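You operate a simulated robot arm through the tools that you are given. There is no shell and no other tool.

Carry out the task below with a simulated robot arm. There is one attempt and no reset: what you move stays moved.

TASK
Swap the fitted lamp for the white one and light it at 4.
Fine: 4 on the gold dial; switch the lamp base off before the swap; push the new lamp home; stand the old one on the bench. Set down upright: what you pick out.

Only the result counts: the job must be done as asked and must still hold three seconds after the hand-in. Knocking over, shifting, dropping, spilling or breaking anything else fails it.

THE ROBOT
A 7-joint arm with a two-finger parallel gripper, fixed in place. Base frame: the origin is at the foot of the arm, x ahead of it, y to its left, z up. Readings come in mm, degrees, newtons and seconds.
Its first joint turns from -149.0 to 149.0 degrees. Payload 3.43 kg.
Tool frame: the origin (TCP) lies between the finger pads and is the grasp point; the fingertips stand 30 mm ahead of it; z points along the fingers, y is the line along which they close. Largest opening 94 mm; finger width 28, thickness 10; the body of the gripper, 50 by 96 mm, starts 55 mm behind the TCP.
Orientation is that of the tool frame in the base frame, as a unit quaternion [x, y, z, w]. With the fingers straight down and closing along the base's y, the tool's x points along the base's -x, its y along +y and its z along -z.

THE INTERFACE
- The arm moves only by the tool servo_tool. Its argument "deltas" is a list of rows, each an object (a shift or turn left out is 0, a gripper value left out holds the last) with "xyz": the shift along the base's x, y, z in mm, a list of three; "rotation": the turn, a rotation vector about the base's x, y, z in degrees, a list of three. In form: [{"xyz": [tx, ty, tz], "rotation": [ax, ay, az]}, ...]. A call has 1 to 20 rows; each row is the pose to reach, as a shift and turn from the pose commanded when the call began. "hand" is the opening in per cent of the stroke, from 0 (shut) to 100 (fully open), set as the call begins (left out, the last holds). Each row takes 0.2 s and may step no farther than 50 mm and 8.6 degrees from the row before; otherwise, or with a gripper value out of range, the whole call is refused. Where a pose cannot be reached the arm comes as near as it can. A force on the tool above 40 N (or 10 N above the force at the start of the call, whichever is more), or a blocked arm, ends the call early, and 0.2 s more pass. The fingers move at their own pace (about 45 mm/s each) and stop on an object; they squeeze with about 42 N. The grip force told is the motor's: it shows also when the fingers shut on nothing. Time passes only in rows, and 0.2 s behind the last, so rows that repeat a pose let the fingers close. The reply holds the time, the measured pose of the TCP, the force on the tool along the base axes, the opening and the grip force, in the units named above and with some noise, with the torque about the TCP (base axes, N m) and any sound that the robot's microphone picked up.
- Cameras (640 x 400 px; columns grow to the right, rows downward): "scene" is fixed at [219.2, 648.8, 1427.8]; the picture's right is [-0.94, -0.33, 0.00], its down [-0.10, 0.28, -0.96] and it looks along [0.32, -0.90, -0.30] (base axes); focal length 362 px, centre (320, 200). "wrist" rides on the gripper at [76, 14, -102] in the tool frame; the picture's right is [-0.18, 0.98, 0.00], its down [-0.75, -0.14, -0.64] and it looks along [-0.63, -0.12, 0.77] (tool axes); focal length 243 px, centre (320, 200). There is no depth. A picture from a camera that has moved, and an enlarged one, comes with that camera's place and axes in the base frame and with its lens.
- snapshot(camera): a new picture of that camera. It takes no simulated time.
- enlarge(camera, box): a new picture of the part [left, top, right, bottom] of that camera's present view, enlarged. It takes no simulated time.
- hand_in(): hands the job in; it is judged then, once.

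Places have to be worked out from the pictures, the camera data and where the tool is seen. Open the gripper and draw the arm clear of the work before you hand the job in, unless the task says otherwise.

The tools are called after ">>>" as a command line: name --argument value ..., lists and objects as JSON in quotes. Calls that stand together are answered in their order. servo_tool: Moves the arm, as the interface text tells. Its arguments: {"type":"object","properties":{"deltas":{"type":"array","items":{"type":"object","properties":{"xyz":{"type":"array","items":{"type":"number"}},"rotation":{"type":"array","items":{"type":"number"}}}}},"hand":{"type":"number"}},"required":["deltas"]} The other tools are called the same way: snapshot (camera) takes a picture; enlarge (camera, box) takes an enlarged picture of a part of a camera's view; hand_in () hands the job in.

At the start:

```text
clock: 0.0
tool_pos: [457.2, -874.5, 1233.6]
tcp_rot: [0.001, 1.0, 0.001, 0.0]
force: [-0.5, -1.2, 0.1]
ft_torque: [0.03, -0.01, -0.01]
width: 93.9
grip_force: 0.0
```

scene: 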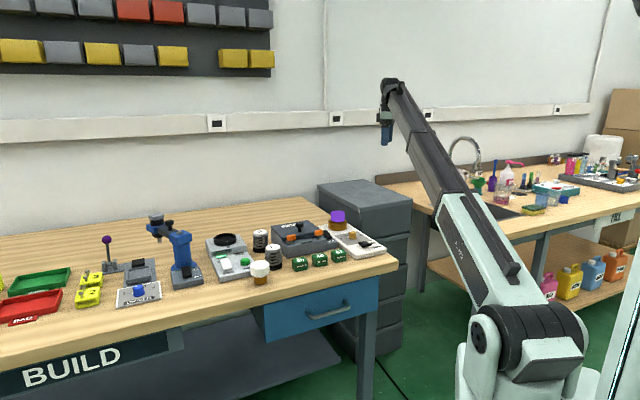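
wrist: 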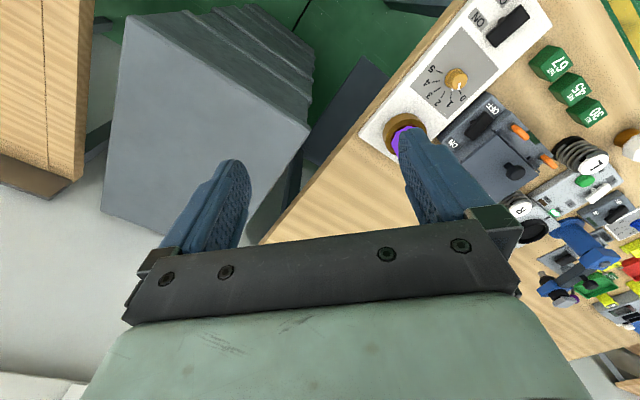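

I start by looking closer at the bench to find the lamp base, dial, switch and the white lamp.

>>> enlarge --camera "scene" --box '[200, 180, 400, 305]'

>>> enlarge --camera "wrist" --box '[340, 0, 640, 188]'

>>> enlarge --camera "scene" --box '[0, 200, 220, 338]'

```text
3.20 times, centred on (300, 242) of scene
camera zoom: at [219.2, 648.8, 1427.8], right [-0.94, -0.33, 0.0], down [-0.1, 0.28, -0.96], along [0.32, -0.9, -0.3], focal length 1159 px, centre (384, 64)
```

zoom: 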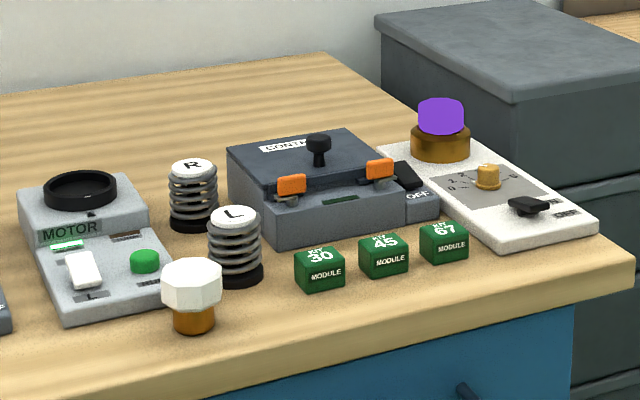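

```text
2.13 times, centred on (490, 94) of wrist
camera zoom: at [381.4, -861.3, 1337.1], right [0.18, 0.98, 0.0], down [0.75, -0.14, 0.64], along [0.63, -0.12, -0.77], focal length 516 px, centre (-42, 426)
```

zoom: 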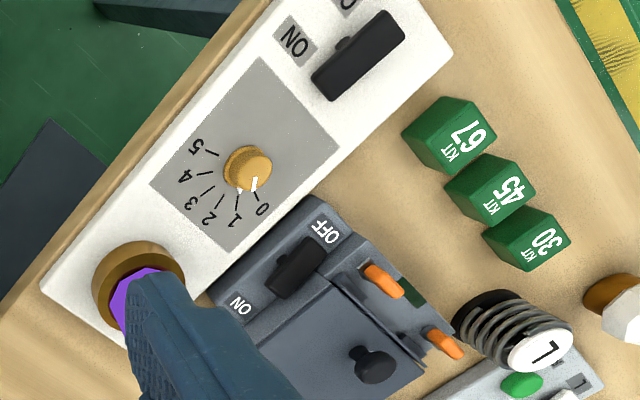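

```text
2.90 times, centred on (110, 269) of scene
camera zoom: at [219.2, 648.8, 1427.8], right [-0.94, -0.33, 0.0], down [-0.1, 0.28, -0.96], along [0.32, -0.9, -0.3], focal length 1050 px, centre (929, 0)
```

zoom: 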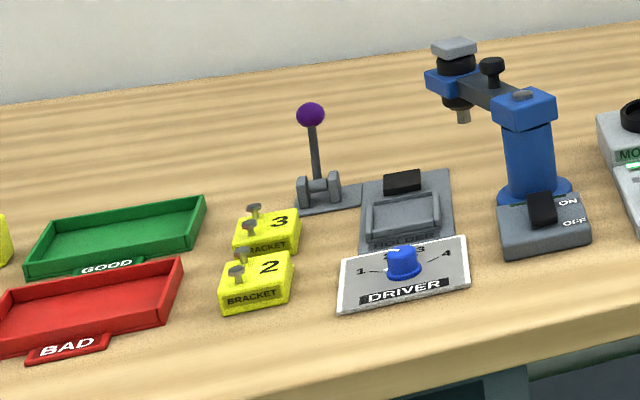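

The lamp base is the white panel (purple lamp in a brass socket near [630,-729,852], dial near [541,-636], switch near [474,-568]); the white lamp stands near [742,-240]. I move the arm to a viewpoint that lets the wrist camera look straight at the panel.

>>> servo_tool --deltas '[{"xyz": [-12, 40, -18]}, {"xyz": [-24, 80, -36]}, {"xyz": [-36, 120, -54]}, {"xyz": [-48, 160, -72]}, {"xyz": [-60, 200, -90]}, {"xyz": [-72, 240, -108]}, {"xyz": [-77, 264, -123]}, {"xyz": [-77, 264, -123]}]' --hand 100

>>> snapshot --camera "wrist"

>>> snapshot --camera "scene"

```text
clock: 1.8
tool_pos: [378.1, -611.3, 1111.9]
tcp_rot: [0.0, 1.0, 0.0, 0.0]
force: [0.0, 1.1, -0.8]
ft_torque: [0.02, -0.01, 0.01]
width: 93.8
grip_force: 0.2
```

```text
taken
camera wrist: at [302.7, -597.5, 1214.6], right [0.18, 0.98, 0.0], down [0.75, -0.14, 0.64], along [0.63, -0.12, -0.77], focal length 243 px, centre (320, 200)
```

wrist: 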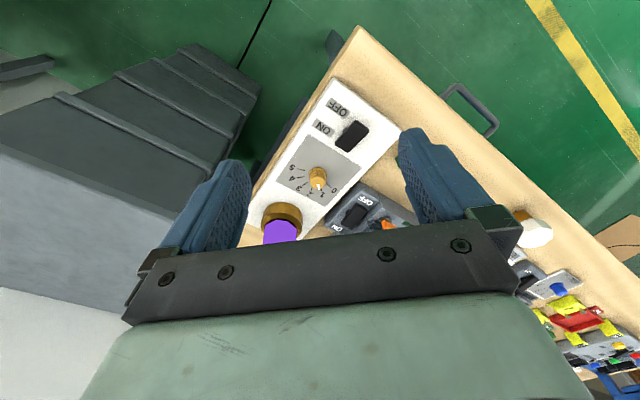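

```text
taken
```

scene: 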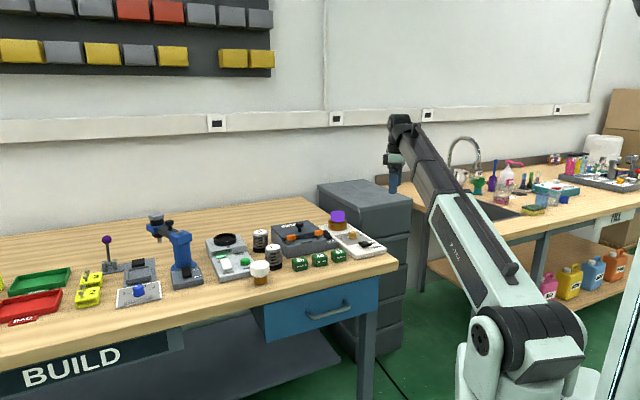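

The panel is now in view; I enlarge it to read switch and dial.

>>> enlarge --camera "wrist" --box '[240, 70, 420, 250]'

>>> enlarge --camera "wrist" --box '[490, 190, 610, 290]'

>>> enlarge --camera "scene" --box '[310, 195, 400, 260]'

```text
2.22 times, centred on (330, 160) of wrist
camera zoom: at [302.7, -597.5, 1214.6], right [0.18, 0.98, 0.0], down [0.75, -0.14, 0.64], along [0.63, -0.12, -0.77], focal length 539 px, centre (298, 289)
```

zoom: 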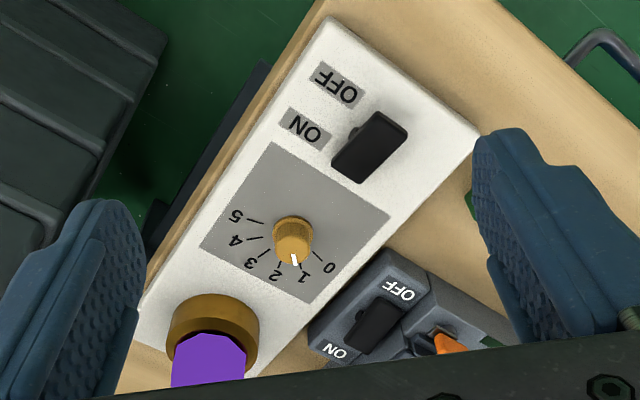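

```text
4.00 times, centred on (550, 240) of wrist
camera zoom: at [302.7, -597.5, 1214.6], right [0.18, 0.98, 0.0], down [0.75, -0.14, 0.64], along [0.63, -0.12, -0.77], focal length 970 px, centre (-600, 40)
```

zoom: 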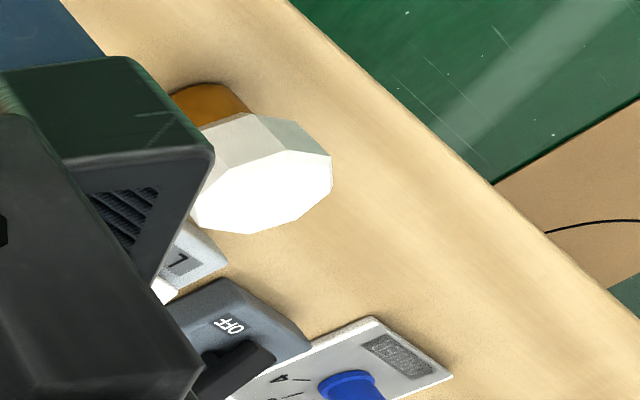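

```text
6.15 times, centred on (355, 228) of scene
camera zoom: at [219.2, 648.8, 1427.8], right [-0.94, -0.33, 0.0], down [-0.1, 0.28, -0.96], along [0.32, -0.9, -0.3], focal length 2228 px, centre (105, 31)
```

zoom: 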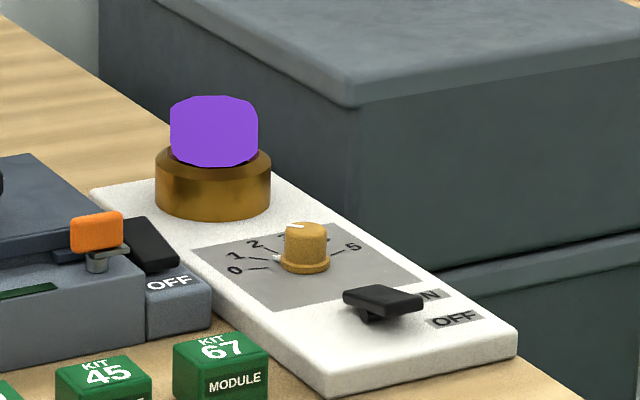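

The dial stands near 1 and the rocker seems pressed on the ON side. I go lower for a closer look at the switch and dial geometry.

>>> servo_tool --deltas '[{"xyz": [5, 8, -35]}, {"xyz": [10, 17, -70]}, {"xyz": [15, 25, -105]}, {"xyz": [15, 25, -105]}]'

>>> snapshot --camera "wrist"

>>> enlarge --camera "wrist" --box '[230, 40, 430, 165]'

>>> enlarge --camera "wrist" --box '[220, 130, 420, 255]'

```text
clock: 2.8
tool_pos: [394.4, -584.6, 1006.5]
tcp_rot: [-0.001, 1.0, -0.001, 0.0]
force: [0.4, 0.1, 1.1]
ft_torque: [-0.02, -0.01, 0.01]
width: 93.9
grip_force: 0.1
```

```text
taken
camera wrist: at [318.5, -571.2, 1109.1], right [0.18, 0.98, 0.0], down [0.75, -0.14, 0.64], along [0.63, -0.12, -0.77], focal length 243 px, centre (320, 200)
```

wrist: 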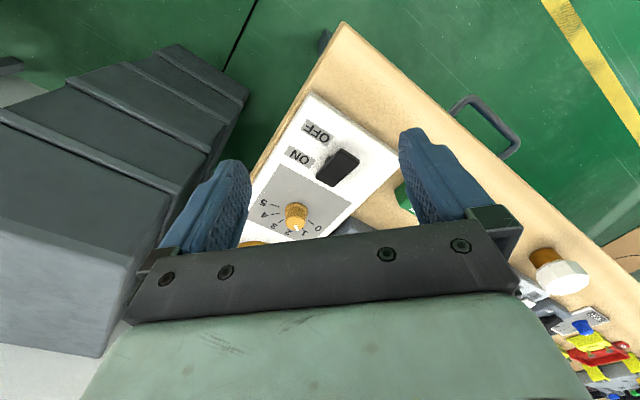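

```text
3.20 times, centred on (330, 102) of wrist
camera zoom: at [318.5, -571.2, 1109.1], right [0.18, 0.98, 0.0], down [0.75, -0.14, 0.64], along [0.63, -0.12, -0.77], focal length 776 px, centre (288, 512)
```

zoom: 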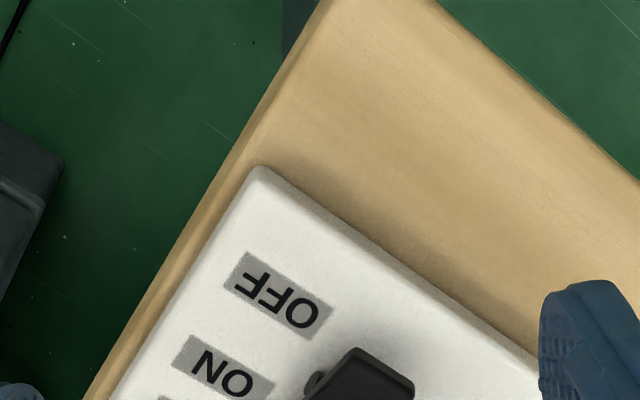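

```text
3.20 times, centred on (320, 192) of wrist
camera zoom: at [318.5, -571.2, 1109.1], right [0.18, 0.98, 0.0], down [0.75, -0.14, 0.64], along [0.63, -0.12, -0.77], focal length 776 px, centre (320, 224)
```

zoom: 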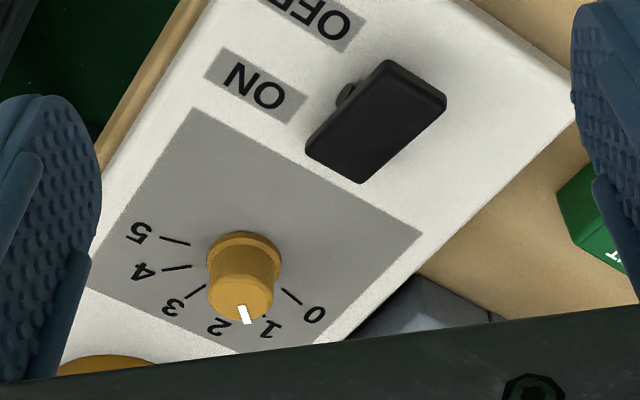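

Panel top is at about z=844, with the rocker centred near [475,-580] and the dial near [540,-645]. I zoom in on the rocker from the scene camera to check which end is down.

>>> enlarge --camera "scene" --box '[350, 225, 390, 250]'

>>> enlarge --camera "scene" --box '[325, 205, 365, 230]'

>>> enlarge --camera "wrist" --box '[290, 130, 370, 190]'

```text
16.00 times, centred on (370, 238) of scene
camera zoom: at [219.2, 648.8, 1427.8], right [-0.94, -0.33, 0.0], down [-0.1, 0.28, -0.96], along [0.32, -0.9, -0.3], focal length 5793 px, centre (-480, -400)
```

zoom: 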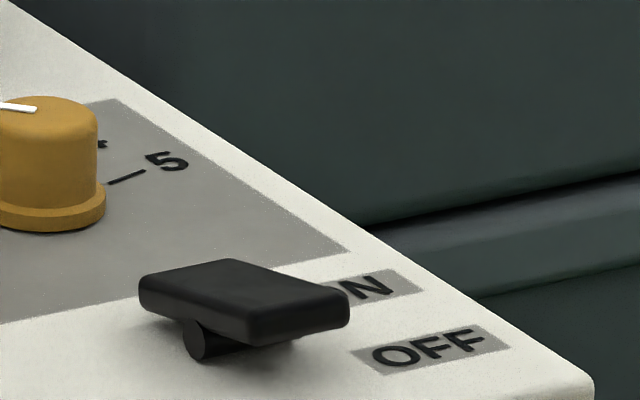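

```text
16.00 times, centred on (345, 218) of scene
camera zoom: at [219.2, 648.8, 1427.8], right [-0.94, -0.33, 0.0], down [-0.1, 0.28, -0.96], along [0.32, -0.9, -0.3], focal length 5793 px, centre (-80, -80)
```

zoom: 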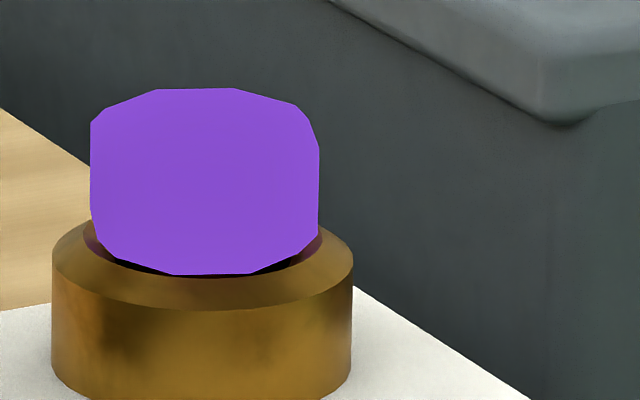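

```text
6.67 times, centred on (330, 160) of wrist
camera zoom: at [318.5, -571.2, 1109.1], right [0.18, 0.98, 0.0], down [0.75, -0.14, 0.64], along [0.63, -0.12, -0.77], focal length 1618 px, centre (253, 467)
```

zoom: 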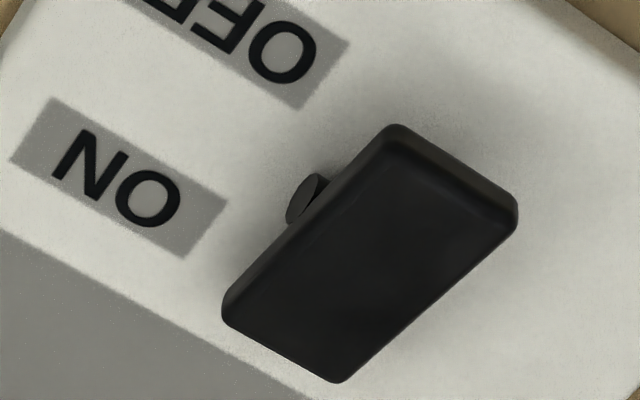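

The rocker's ON end (nearer the dial) is down, so the lamp is on at mark 1; marks are about 30° apart, so 4 needs a turn of −90° about z. I close the fingers, turn the tool +44° to line up with the panel and hover above the OFF end at [459,-567].

>>> servo_tool --deltas '[{"xyz": [11, 3, -8], "rotation": [0, 0, 7.4]}, {"xyz": [21, 6, -15], "rotation": [0, 0, 14.7]}, {"xyz": [32, 9, -23], "rotation": [0, 0, 22]}, {"xyz": [42, 12, -30], "rotation": [0, 0, 29.4]}, {"xyz": [53, 15, -38], "rotation": [0, 0, 36.7]}, {"xyz": [64, 18.5, -46], "rotation": [0, 0, 44]}, {"xyz": [64, 18.5, -66], "rotation": [0, 0, 44]}, {"xyz": [64, 18.5, -66], "rotation": [0, 0, 44]}, {"xyz": [64, 18.5, -66], "rotation": [0, 0, 44]}]' --hand 0

>>> snapshot --camera "wrist"

>>> snapshot --camera "scene"

>>> enlarge --camera "scene" --box '[320, 180, 416, 240]'

```text
clock: 4.8
tool_pos: [459.1, -567.4, 942.0]
tcp_rot: [-0.374, 0.927, 0.001, 0.0]
force: [1.3, -1.3, -0.4]
ft_torque: [0.0, 0.01, -0.02]
width: 0.0
grip_force: 33.1
```

```text
taken
camera wrist: at [394.6, -610.9, 1043.5], right [-0.55, 0.83, 0.0], down [0.64, 0.42, 0.64], along [0.54, 0.35, -0.77], focal length 243 px, centre (320, 200)
```

wrist: 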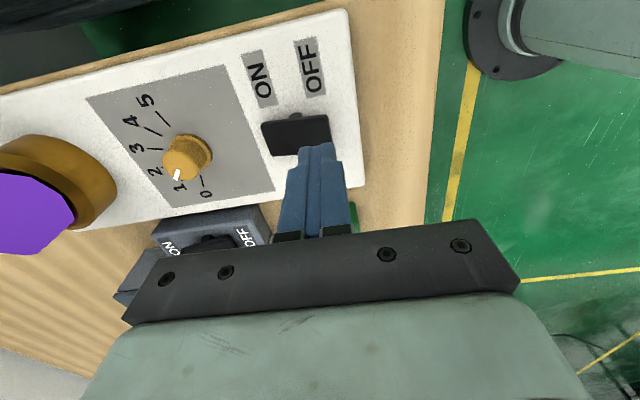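

```text
taken
```

scene: 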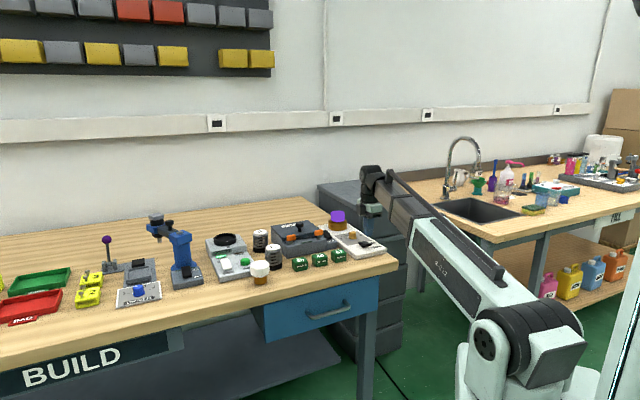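

```text
6.67 times, centred on (368, 210) of scene
camera zoom: at [219.2, 648.8, 1427.8], right [-0.94, -0.33, 0.0], down [-0.1, 0.28, -0.96], along [0.32, -0.9, -0.3], focal length 2414 px, centre (0, 133)
```

zoom: 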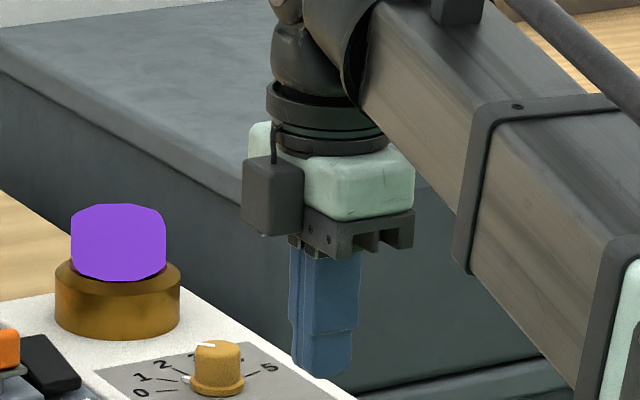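

The fingertips are right over the OFF end of the rocker. I lower slowly and press it down.

>>> servo_tool --deltas '[{"xyz": [0, 0, -15]}, {"xyz": [0, 0, -28]}, {"xyz": [0, 0, -33]}, {"xyz": [0, 0, -36]}, {"xyz": [0, 0, -39]}, {"xyz": [0, 0, -42]}, {"xyz": [0, 0, -45]}, {"xyz": [0, 0, -47]}, {"xyz": [0, 0, -47]}]'

>>> snapshot --camera "wrist"

>>> enlarge --camera "scene" --box '[320, 200, 400, 250]'

```text
clock: 6.0
tool_pos: [457.9, -566.3, 906.4]
tcp_rot: [-0.374, 0.927, 0.0, 0.0]
force: [-4.7, 7.1, 18.3]
ft_torque: [0.13, -0.05, 0.05]
width: 0.0
grip_force: 33.6
stopped in row 6: the force on the tool passed its limit at 48 N (the readings are from after the stop); the commanded pose is now the measured one
```

```text
taken
camera wrist: at [393.3, -609.9, 1008.3], right [-0.55, 0.84, 0.0], down [0.64, 0.42, 0.64], along [0.54, 0.35, -0.77], focal length 243 px, centre (320, 200)
```

wrist: 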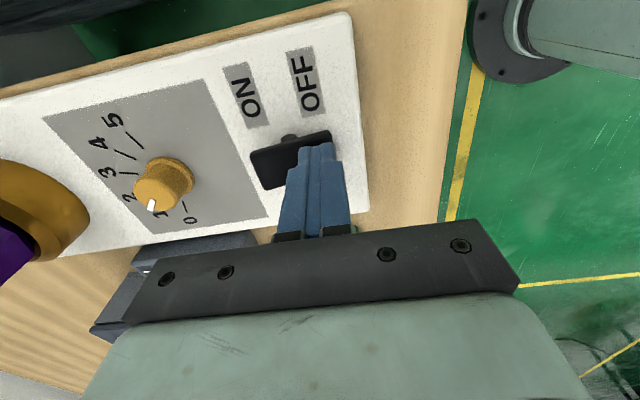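

```text
8.00 times, centred on (360, 225) of scene
camera zoom: at [219.2, 648.8, 1427.8], right [-0.94, -0.33, 0.0], down [-0.1, 0.28, -0.96], along [0.32, -0.9, -0.3], focal length 2896 px, centre (0, 0)
```

zoom: 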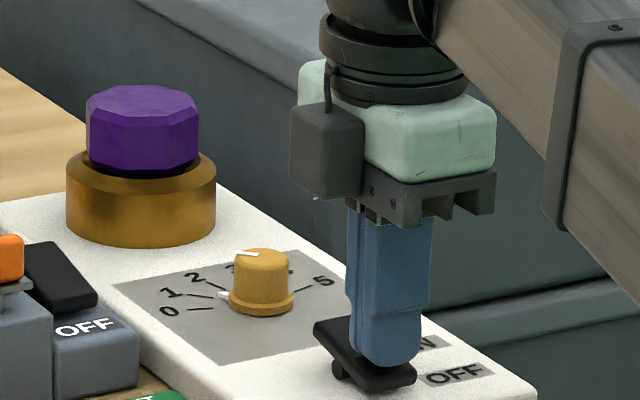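

The lamp has gone dark, so the base is off. I lift away and verify the rocker.

>>> servo_tool --deltas '[{"xyz": [0, 0, 25]}, {"xyz": [0, 0, 65]}, {"xyz": [0, 0, 100]}, {"xyz": [0, 0, 100]}]'

>>> enlarge --camera "scene" --box '[320, 200, 400, 250]'

>>> snapshot --camera "wrist"

```text
clock: 7.0
tool_pos: [457.8, -568.1, 1005.6]
tcp_rot: [-0.374, 0.927, -0.001, 0.0]
force: [0.2, 0.2, -0.5]
ft_torque: [0.0, 0.01, 0.03]
width: 0.0
grip_force: 32.8
```

```text
8.00 times, centred on (360, 225) of scene
camera zoom: at [219.2, 648.8, 1427.8], right [-0.94, -0.33, 0.0], down [-0.1, 0.28, -0.96], along [0.32, -0.9, -0.3], focal length 2896 px, centre (0, 0)
```

zoom: 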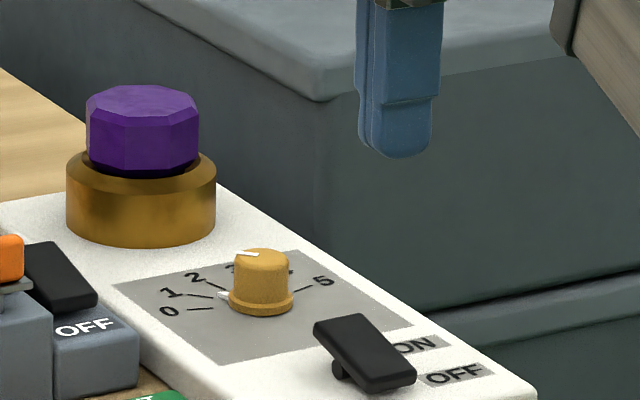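

```text
taken
camera wrist: at [393.3, -611.7, 1109.1], right [-0.55, 0.84, 0.0], down [0.64, 0.42, 0.64], along [0.54, 0.35, -0.77], focal length 243 px, centre (320, 200)
```

wrist: 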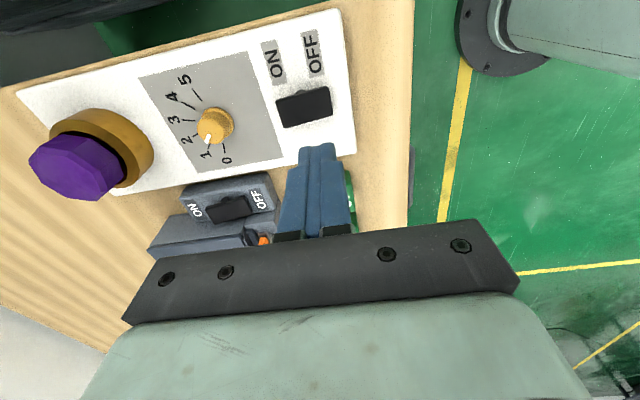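

Base is OFF now. Next I open the fingers and move to look at the old lamp from close by to get its centre and facets.

>>> servo_tool --deltas '[{"xyz": [17, -42, 6]}, {"xyz": [34, -84, 12]}, {"xyz": [51, -126, 18]}, {"xyz": [68, -168, 24]}, {"xyz": [80, -200, 24]}, {"xyz": [88, -218, 24]}, {"xyz": [88, -218, 24]}]' --hand 100

>>> snapshot --camera "wrist"

>>> enlarge --camera "wrist" --box '[240, 100, 400, 230]'

```text
clock: 8.6
tool_pos: [546.6, -787.8, 1028.7]
tcp_rot: [-0.374, 0.927, 0.0, 0.0]
force: [-0.2, 0.1, -0.1]
ft_torque: [-0.01, -0.01, 0.03]
width: 93.9
grip_force: 0.0
```

```text
taken
camera wrist: at [482.5, -830.9, 1132.0], right [-0.55, 0.84, 0.0], down [0.64, 0.42, 0.64], along [0.54, 0.35, -0.77], focal length 243 px, centre (320, 200)
```

wrist: 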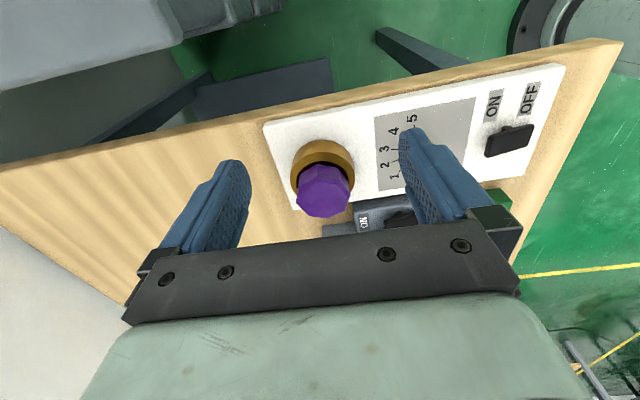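

```text
3.08 times, centred on (320, 165) of wrist
camera zoom: at [482.5, -830.9, 1132.0], right [-0.55, 0.84, 0.0], down [0.64, 0.42, 0.64], along [0.54, 0.35, -0.77], focal length 746 px, centre (320, 308)
```

zoom: 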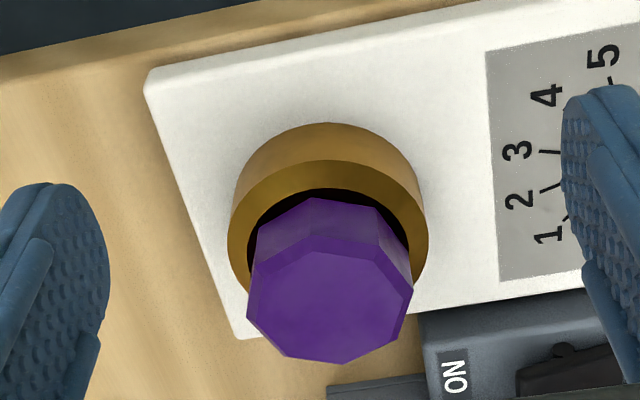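

The old lamp's axis is near [629,-730], ring top about z 875–882, lamp top about 916–923, and the head is octagonal about 60 mm wide. I zoom in to determine the facet orientation for a grip across flats.

>>> enlarge --camera "wrist" --box '[290, 140, 360, 225]'

>>> enlarge --camera "scene" --box '[320, 200, 360, 235]'

>>> enlarge --camera "scene" --box '[240, 220, 350, 295]'

```text
4.71 times, centred on (325, 182) of wrist
camera zoom: at [482.5, -830.9, 1132.0], right [-0.55, 0.84, 0.0], down [0.64, 0.42, 0.64], along [0.54, 0.35, -0.77], focal length 1142 px, centre (296, 282)
```

zoom: 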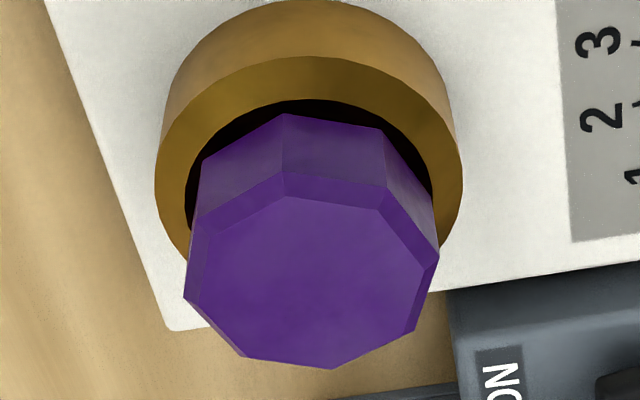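

```text
11.43 times, centred on (340, 218) of scene
camera zoom: at [219.2, 648.8, 1427.8], right [-0.94, -0.33, 0.0], down [-0.1, 0.28, -0.96], along [0.32, -0.9, -0.3], focal length 4138 px, centre (91, 0)
```

zoom: 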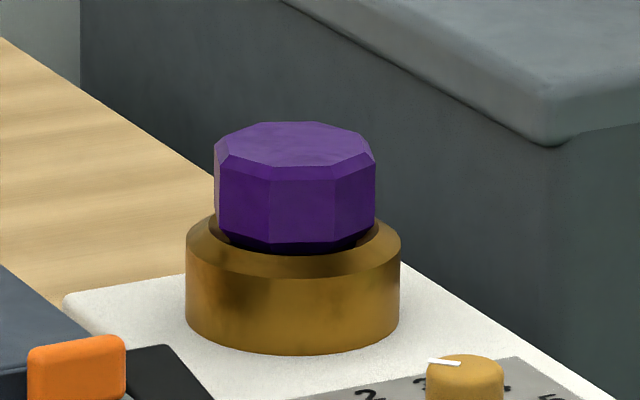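

```text
5.33 times, centred on (295, 258) of scene
camera zoom: at [219.2, 648.8, 1427.8], right [-0.94, -0.33, 0.0], down [-0.1, 0.28, -0.96], along [0.32, -0.9, -0.3], focal length 1931 px, centre (453, -107)
```

zoom: 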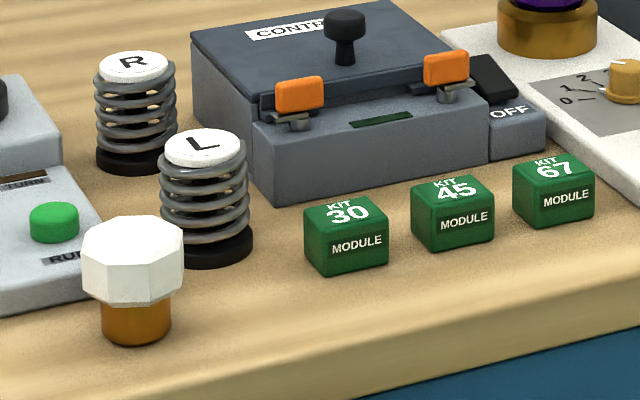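

The head is an octagon with facet normals at about 22.5° + k·45° in the base frame, so I use a tool yaw of +22.5°. I move above the lamp axis at z≈1000 and check alignment.

>>> servo_tool --deltas '[{"xyz": [28, 18, -8], "rotation": [0, 0, -7.2]}, {"xyz": [55, 37, -18], "rotation": [0, 0, -14.4]}, {"xyz": [83, 55, -28], "rotation": [0, 0, -21.5]}, {"xyz": [83, 55, -28], "rotation": [0, 0, -21.5]}, {"xyz": [83, 55, -28], "rotation": [0, 0, -21.5]}]' --hand 100

>>> snapshot --camera "wrist"

>>> enlarge --camera "scene" --box '[310, 180, 374, 240]'

```text
clock: 9.8
tool_pos: [630.7, -729.7, 1001.6]
tcp_rot: [-0.194, 0.981, 0.0, 0.0]
force: [0.0, -0.2, -0.4]
ft_torque: [-0.03, 0.0, 0.04]
width: 94.1
grip_force: 0.1
```

```text
taken
camera wrist: at [555.3, -747.0, 1104.2], right [-0.2, 0.98, 0.0], down [0.75, 0.16, 0.64], along [0.63, 0.13, -0.77], focal length 243 px, centre (320, 200)
```

wrist: 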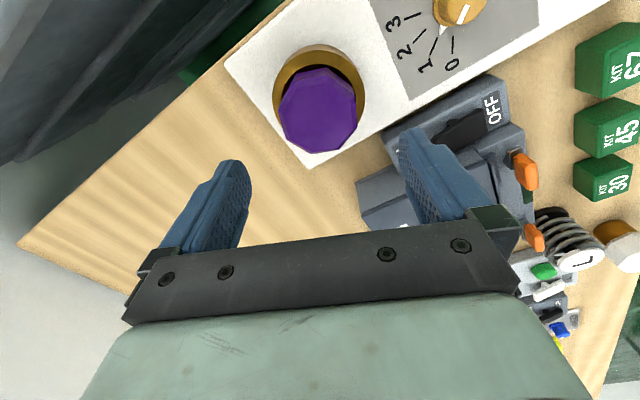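

```text
6.67 times, centred on (342, 210) of scene
camera zoom: at [219.2, 648.8, 1427.8], right [-0.94, -0.33, 0.0], down [-0.1, 0.28, -0.96], along [0.32, -0.9, -0.3], focal length 2414 px, centre (173, 133)
```

zoom: 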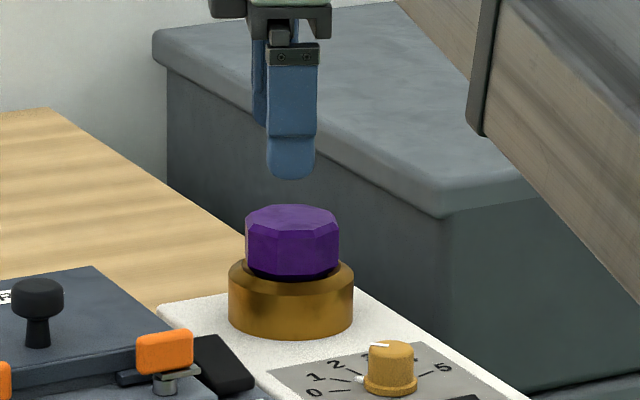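

Nearly aligned; I enlarge to check the centring of the lamp against the tool axis.

>>> enlarge --camera "wrist" --box '[250, 30, 390, 170]'

```text
2.86 times, centred on (320, 100) of wrist
camera zoom: at [555.3, -747.0, 1104.2], right [-0.2, 0.98, 0.0], down [0.75, 0.16, 0.64], along [0.63, 0.13, -0.77], focal length 693 px, centre (320, 486)
```

zoom: 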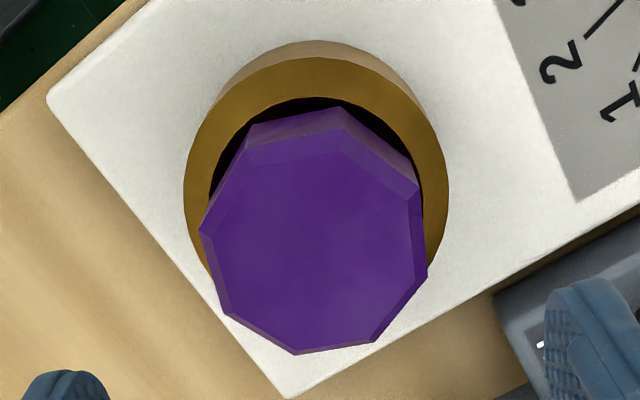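

Centring is within 4 mm; I shift by (-3,-1.5) and descend to TCP z≈917, which keeps the tips above the brass ring.

>>> servo_tool --deltas '[{"xyz": [-3, -1.5, -20]}, {"xyz": [-3, -1.5, -40]}, {"xyz": [-3, -1.5, -55]}, {"xyz": [-3, -1.5, -68]}, {"xyz": [-3, -1.5, -78]}, {"xyz": [-3, -1.5, -84]}, {"xyz": [-3, -1.5, -84]}]'

>>> snapshot --camera "wrist"

>>> enlarge --camera "scene" --box '[310, 180, 374, 240]'

```text
clock: 11.4
tool_pos: [625.6, -732.5, 915.2]
tcp_rot: [-0.195, 0.981, 0.0, 0.0]
force: [-0.1, -1.1, 0.1]
ft_torque: [0.03, 0.0, -0.02]
width: 94.1
grip_force: 0.0
```

```text
taken
camera wrist: at [550.2, -748.5, 1018.8], right [-0.21, 0.98, 0.0], down [0.75, 0.16, 0.64], along [0.63, 0.13, -0.77], focal length 243 px, centre (320, 200)
```

wrist: 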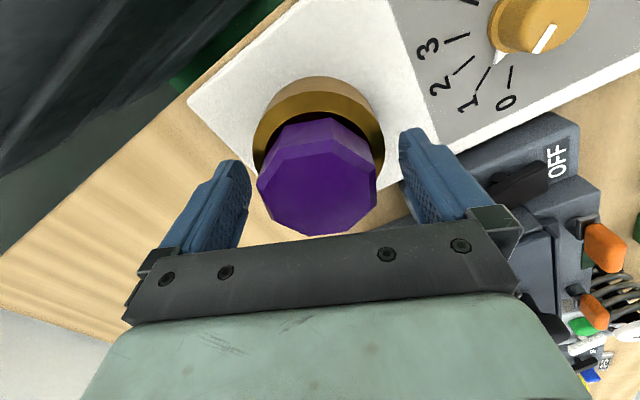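

```text
6.67 times, centred on (342, 210) of scene
camera zoom: at [219.2, 648.8, 1427.8], right [-0.94, -0.33, 0.0], down [-0.1, 0.28, -0.96], along [0.32, -0.9, -0.3], focal length 2414 px, centre (173, 133)
```

zoom: 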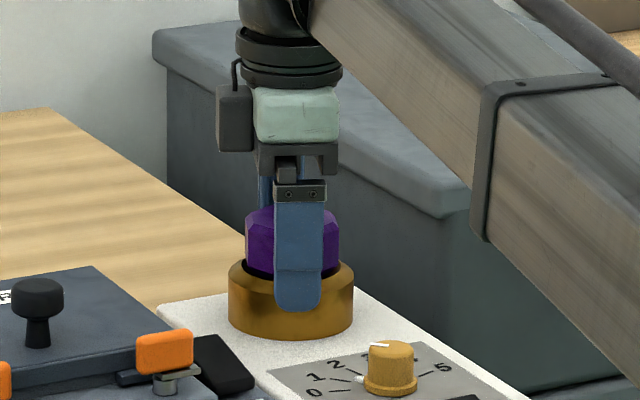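

Re-triangulating the lamp head with two wrist views gives its shoulder at z≈924 and axis [623,-734], so the ring top is really about z≈888 and my tips (885) are slightly too low. I raise to TCP z≈923 before closing.

>>> servo_tool --deltas '[{"xyz": [-2.5, -1.2, 9]}, {"xyz": [-2.5, -1.2, 9]}]'

>>> enlarge --camera "wrist" --box '[220, 60, 420, 250]'

>>> enlarge --camera "scene" --box '[318, 200, 358, 240]'

```text
clock: 12.0
tool_pos: [622.4, -733.4, 925.6]
tcp_rot: [-0.195, 0.981, -0.001, 0.0]
force: [0.2, 0.3, -0.1]
ft_torque: [-0.03, -0.01, 0.04]
width: 93.7
grip_force: 0.0
```

```text
2.11 times, centred on (320, 155) of wrist
camera zoom: at [547.2, -749.6, 1028.0], right [-0.21, 0.98, 0.0], down [0.75, 0.16, 0.64], along [0.63, 0.13, -0.77], focal length 511 px, centre (320, 295)
```

zoom: 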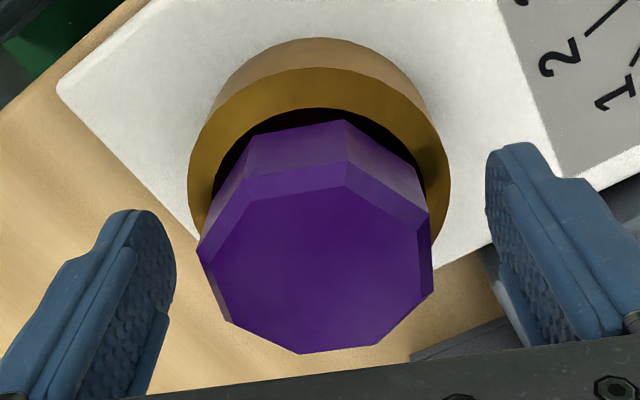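

```text
10.00 times, centred on (338, 220) of scene
camera zoom: at [219.2, 648.8, 1427.8], right [-0.94, -0.33, 0.0], down [-0.1, 0.28, -0.96], along [0.32, -0.9, -0.3], focal length 3621 px, centre (140, 0)
```

zoom: 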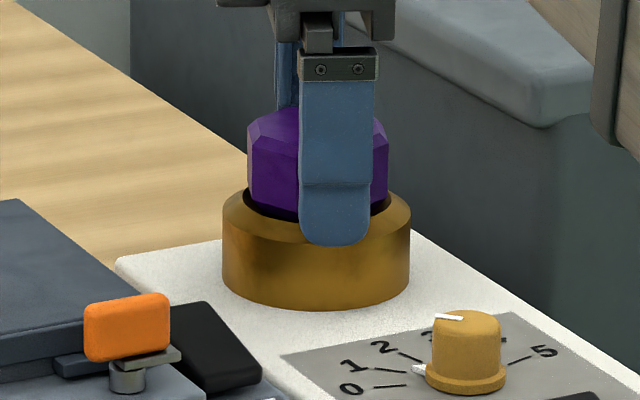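

The lamp sits centred between the fingers with tips just above the ring. I close the gripper on the head.

>>> servo_tool --deltas '[{"xyz": [0, 0, 0]}, {"xyz": [0, 0, 0]}, {"xyz": [0, 0, 0]}, {"xyz": [0, 0, 0]}, {"xyz": [0, 0, 0]}, {"xyz": [0, 0, 0]}]' --hand 0

>>> snapshot --camera "wrist"

>>> enlarge --camera "scene" --box '[318, 200, 358, 240]'

```text
clock: 13.4
tool_pos: [621.6, -734.2, 924.9]
tcp_rot: [-0.195, 0.981, 0.0, 0.0]
force: [0.5, -0.7, 0.6]
ft_torque: [-0.02, -0.03, -0.01]
width: 61.8
grip_force: 42.1
```

```text
taken
camera wrist: at [547.3, -749.6, 1028.1], right [-0.21, 0.98, 0.0], down [0.75, 0.16, 0.64], along [0.63, 0.13, -0.77], focal length 243 px, centre (320, 200)
```

wrist: 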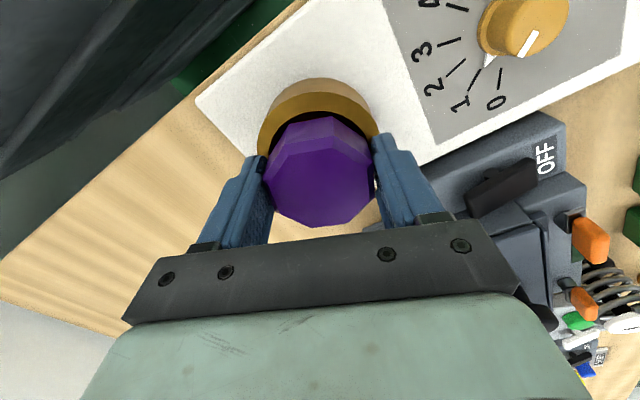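

```text
10.00 times, centred on (338, 220) of scene
camera zoom: at [219.2, 648.8, 1427.8], right [-0.94, -0.33, 0.0], down [-0.1, 0.28, -0.96], along [0.32, -0.9, -0.3], focal length 3621 px, centre (140, 0)
```

zoom: 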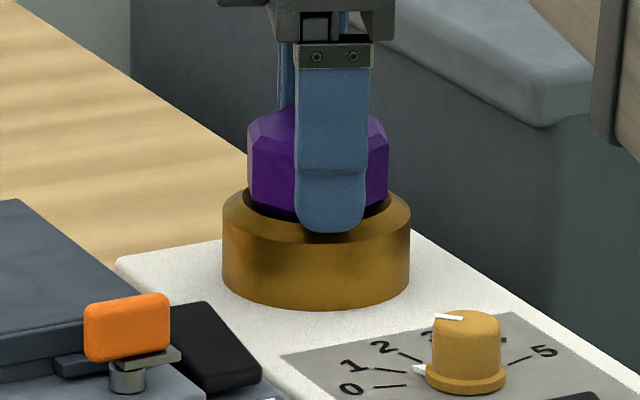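

Gripped at 61.8 mm width. I lift straight up in small steps and watch the force.

>>> servo_tool --deltas '[{"xyz": [0, 0, 4]}, {"xyz": [0, 0, 8]}, {"xyz": [0, 0, 13]}, {"xyz": [0, 0, 18]}, {"xyz": [0, 0, 24]}, {"xyz": [0, 0, 30]}, {"xyz": [0, 0, 38]}, {"xyz": [0, 0, 46]}, {"xyz": [0, 0, 54]}, {"xyz": [0, 0, 54]}]'

>>> enlarge --camera "scene" --box '[310, 180, 374, 240]'

>>> snapshot --camera "wrist"

```text
clock: 15.6
tool_pos: [623.6, -732.6, 978.2]
tcp_rot: [-0.195, 0.981, 0.0, 0.0]
force: [-0.1, -0.2, 0.5]
ft_torque: [-0.03, -0.01, 0.03]
width: 60.4
grip_force: 42.3
```

```text
6.67 times, centred on (342, 210) of scene
camera zoom: at [219.2, 648.8, 1427.8], right [-0.94, -0.33, 0.0], down [-0.1, 0.28, -0.96], along [0.32, -0.9, -0.3], focal length 2414 px, centre (173, 133)
```

zoom: 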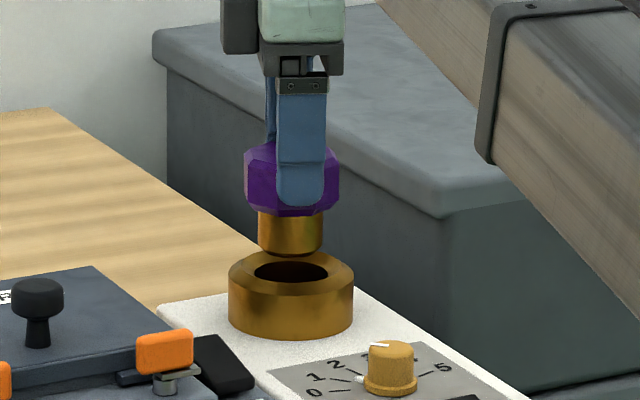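

```text
taken
camera wrist: at [548.1, -749.5, 1081.6], right [-0.21, 0.98, 0.0], down [0.75, 0.16, 0.64], along [0.63, 0.13, -0.77], focal length 243 px, centre (320, 200)
```

wrist: 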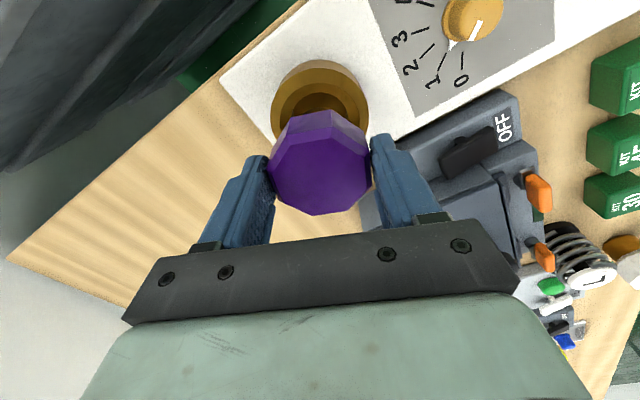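

The old lamp came out cleanly. I raise it and carry it over towards the free bench spot between the white lamp and the KIT modules (about [655,-290]), then look before setting down.

>>> servo_tool --deltas '[{"xyz": [0, 0, 40]}, {"xyz": [0, 0, 82]}, {"xyz": [3, 40, 82]}, {"xyz": [6, 84, 82]}, {"xyz": [9, 128, 82]}, {"xyz": [12, 172, 82]}, {"xyz": [15, 216, 82]}, {"xyz": [18, 260, 82]}, {"xyz": [21, 304, 82]}, {"xyz": [24, 348, 82]}, {"xyz": [27, 392, 82]}, {"xyz": [30, 425, 82]}, {"xyz": [32, 440, 82]}, {"xyz": [32, 440, 82]}]'

>>> snapshot --camera "wrist"

>>> snapshot --camera "scene"

```text
clock: 18.6
tool_pos: [655.5, -293.9, 1060.4]
tcp_rot: [-0.195, 0.981, 0.0, 0.0]
force: [1.2, -0.4, -0.7]
ft_torque: [0.02, 0.0, 0.03]
width: 60.6
grip_force: 42.2
```

```text
taken
camera wrist: at [580.5, -309.8, 1163.1], right [-0.2, 0.98, 0.0], down [0.75, 0.16, 0.64], along [0.63, 0.13, -0.77], focal length 243 px, centre (320, 200)
```

wrist: 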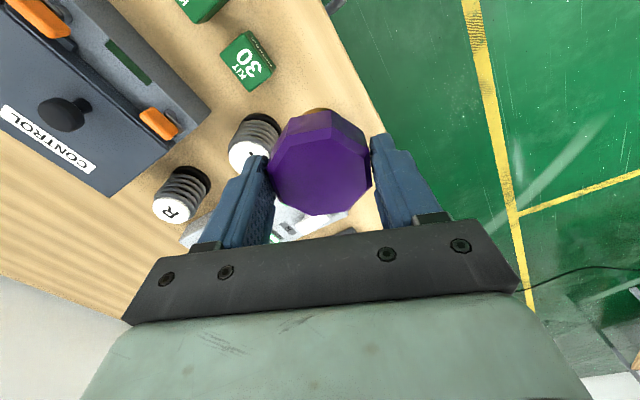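

```text
taken
```

scene: 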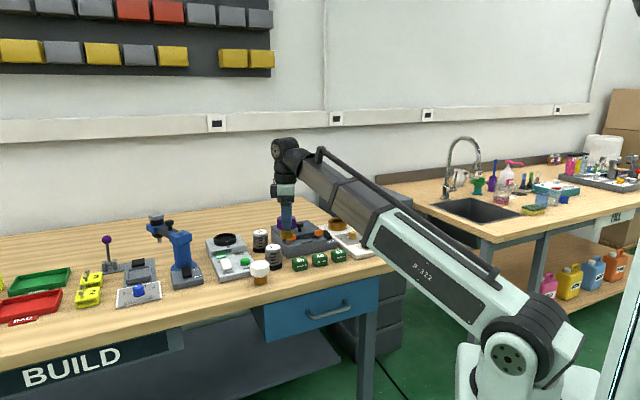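

The spot straight below is only about 42 mm from the bench's front edge, so I want to shift somewhat inward. I enlarge to check clearance to KIT 30 and the L coil.

>>> enlarge --camera "wrist" --box '[180, 0, 400, 160]'

>>> enlarge --camera "scene" --box '[230, 200, 350, 295]'

```text
2.50 times, centred on (290, 80) of wrist
camera zoom: at [580.5, -309.8, 1163.1], right [-0.2, 0.98, 0.0], down [0.75, 0.16, 0.64], along [0.63, 0.13, -0.77], focal length 606 px, centre (395, 500)
```

zoom: 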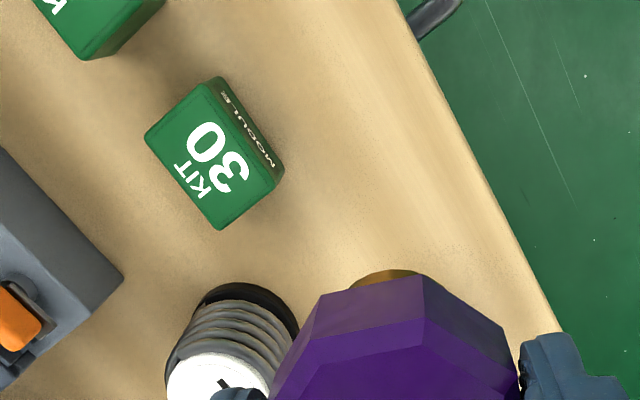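

```text
4.21 times, centred on (290, 248) of scene
camera zoom: at [219.2, 648.8, 1427.8], right [-0.94, -0.33, 0.0], down [-0.1, 0.28, -0.96], along [0.32, -0.9, -0.3], focal length 1524 px, centre (446, 0)
```

zoom: 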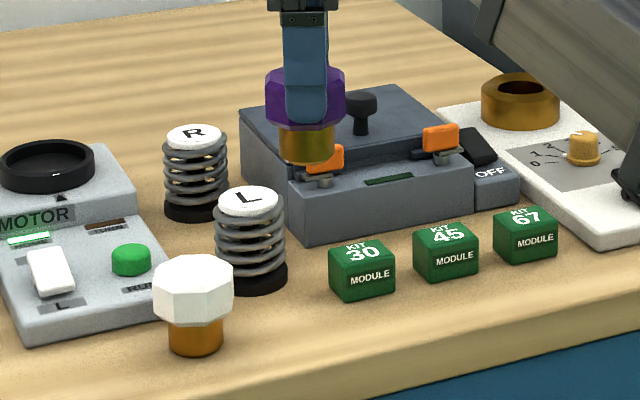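

The area left of the white lamp and in front of the motor plate (about [801,-187]) has much more room. I carry the lamp there and look again.

>>> servo_tool --deltas '[{"xyz": [30, 22, 0]}, {"xyz": [65, 48, 0]}, {"xyz": [100, 73, 0]}, {"xyz": [130, 95, 0]}, {"xyz": [146, 107, 0]}, {"xyz": [146, 107, 0]}]'

>>> snapshot --camera "wrist"

>>> enlarge --camera "wrist" --box '[180, 0, 400, 160]'

>>> enlarge --camera "scene" --box '[150, 200, 310, 305]'

```text
clock: 20.0
tool_pos: [801.3, -186.0, 1060.1]
tcp_rot: [-0.195, 0.981, 0.0, 0.001]
force: [0.6, 0.3, -1.3]
ft_torque: [0.01, -0.05, -0.04]
width: 60.6
grip_force: 41.7
```

```text
taken
camera wrist: at [726.2, -201.8, 1162.6], right [-0.21, 0.98, 0.0], down [0.75, 0.16, 0.64], along [0.63, 0.13, -0.77], focal length 243 px, centre (320, 200)
```

wrist: 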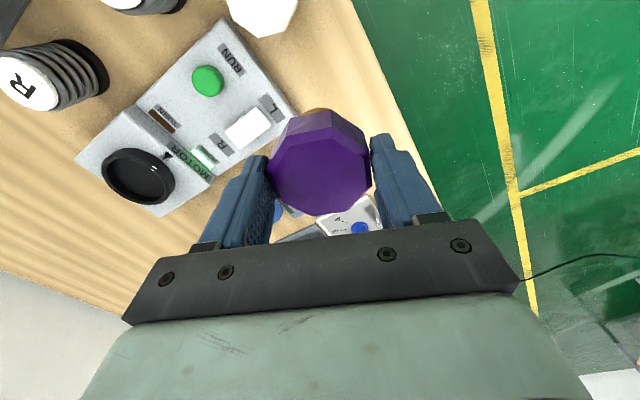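

```text
2.50 times, centred on (290, 80) of wrist
camera zoom: at [726.2, -201.8, 1162.6], right [-0.21, 0.98, 0.0], down [0.75, 0.16, 0.64], along [0.63, 0.13, -0.77], focal length 606 px, centre (395, 500)
```

zoom: 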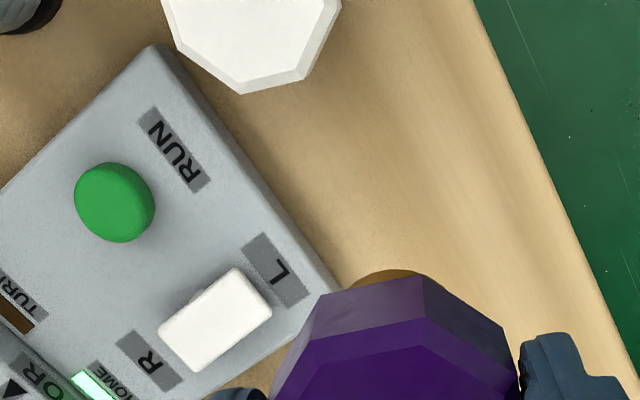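

```text
3.81 times, centred on (230, 252) of scene
camera zoom: at [219.2, 648.8, 1427.8], right [-0.94, -0.33, 0.0], down [-0.1, 0.28, -0.96], along [0.32, -0.9, -0.3], focal length 1379 px, centre (663, 0)
```

zoom: 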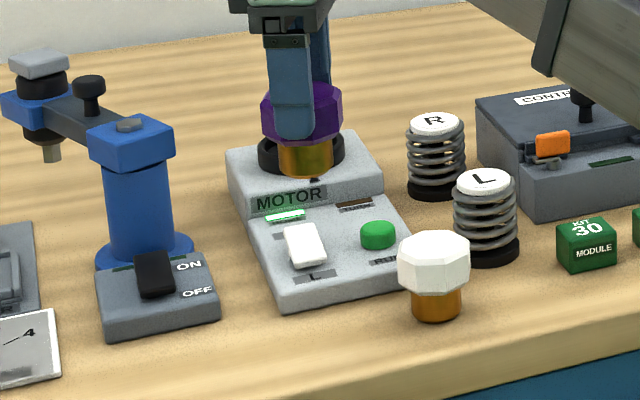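

The motor plate's front edge lies about 115 mm from the bench edge, so I centre the lamp between them at [793,-178] and come down to TCP z≈925, then check.

>>> servo_tool --deltas '[{"xyz": [-8, 8, -30]}, {"xyz": [-8, 8, -65]}, {"xyz": [-8, 8, -100]}, {"xyz": [-8, 8, -125]}, {"xyz": [-8, 8, -135]}, {"xyz": [-8, 8, -135]}]'

>>> enlarge --camera "scene" --box '[190, 225, 290, 305]'

>>> snapshot --camera "wrist"

```text
clock: 21.4
tool_pos: [794.9, -176.7, 925.4]
tcp_rot: [-0.196, 0.981, 0.0, 0.0]
force: [0.9, -0.6, -1.9]
ft_torque: [-0.01, 0.02, 0.01]
width: 60.3
grip_force: 42.4
```

```text
5.00 times, centred on (240, 265) of scene
camera zoom: at [219.2, 648.8, 1427.8], right [-0.94, -0.33, 0.0], down [-0.1, 0.28, -0.96], along [0.32, -0.9, -0.3], focal length 1810 px, centre (720, -125)
```

zoom: 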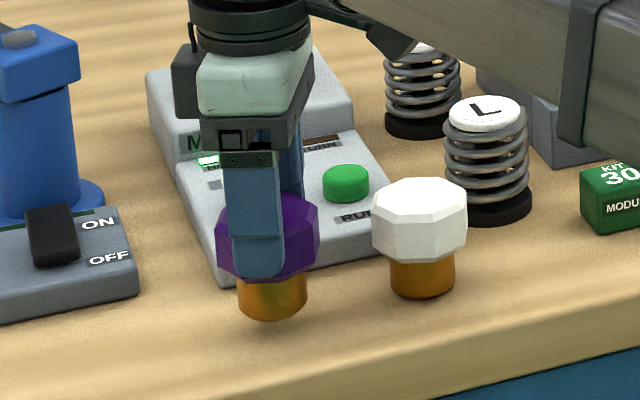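

```text
taken
camera wrist: at [718.4, -193.9, 1029.2], right [-0.21, 0.98, 0.0], down [0.75, 0.16, 0.64], along [0.63, 0.13, -0.77], focal length 243 px, centre (320, 200)
```

wrist: 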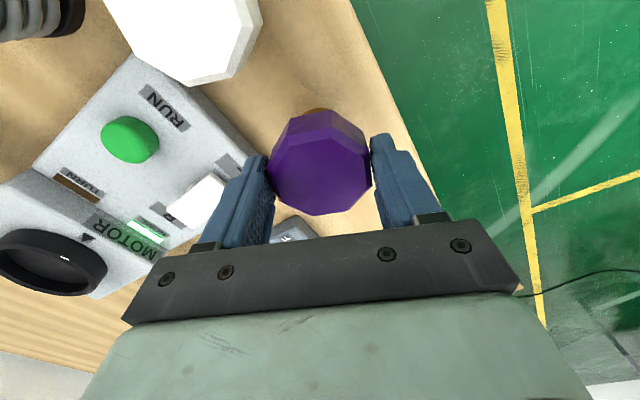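

The lamp hovers a little above the bench. I lower in 3 mm steps and watch for contact.

>>> servo_tool --deltas '[{"xyz": [0, 0, -3]}, {"xyz": [0, 0, -6]}, {"xyz": [0, 0, -8]}, {"xyz": [0, 0, -8]}]'

>>> enlarge --camera "scene" --box '[190, 240, 270, 300]'

```text
clock: 22.4
tool_pos: [793.3, -178.4, 918.1]
tcp_rot: [-0.196, 0.981, 0.0, 0.001]
force: [-0.4, -0.4, -1.3]
ft_torque: [0.03, 0.01, -0.02]
width: 60.3
grip_force: 41.6
```

```text
6.67 times, centred on (230, 270) of scene
camera zoom: at [219.2, 648.8, 1427.8], right [-0.94, -0.33, 0.0], down [-0.1, 0.28, -0.96], along [0.32, -0.9, -0.3], focal length 2414 px, centre (920, -267)
```

zoom: 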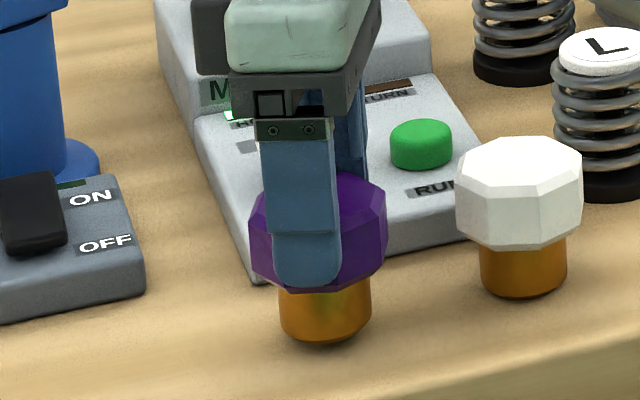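

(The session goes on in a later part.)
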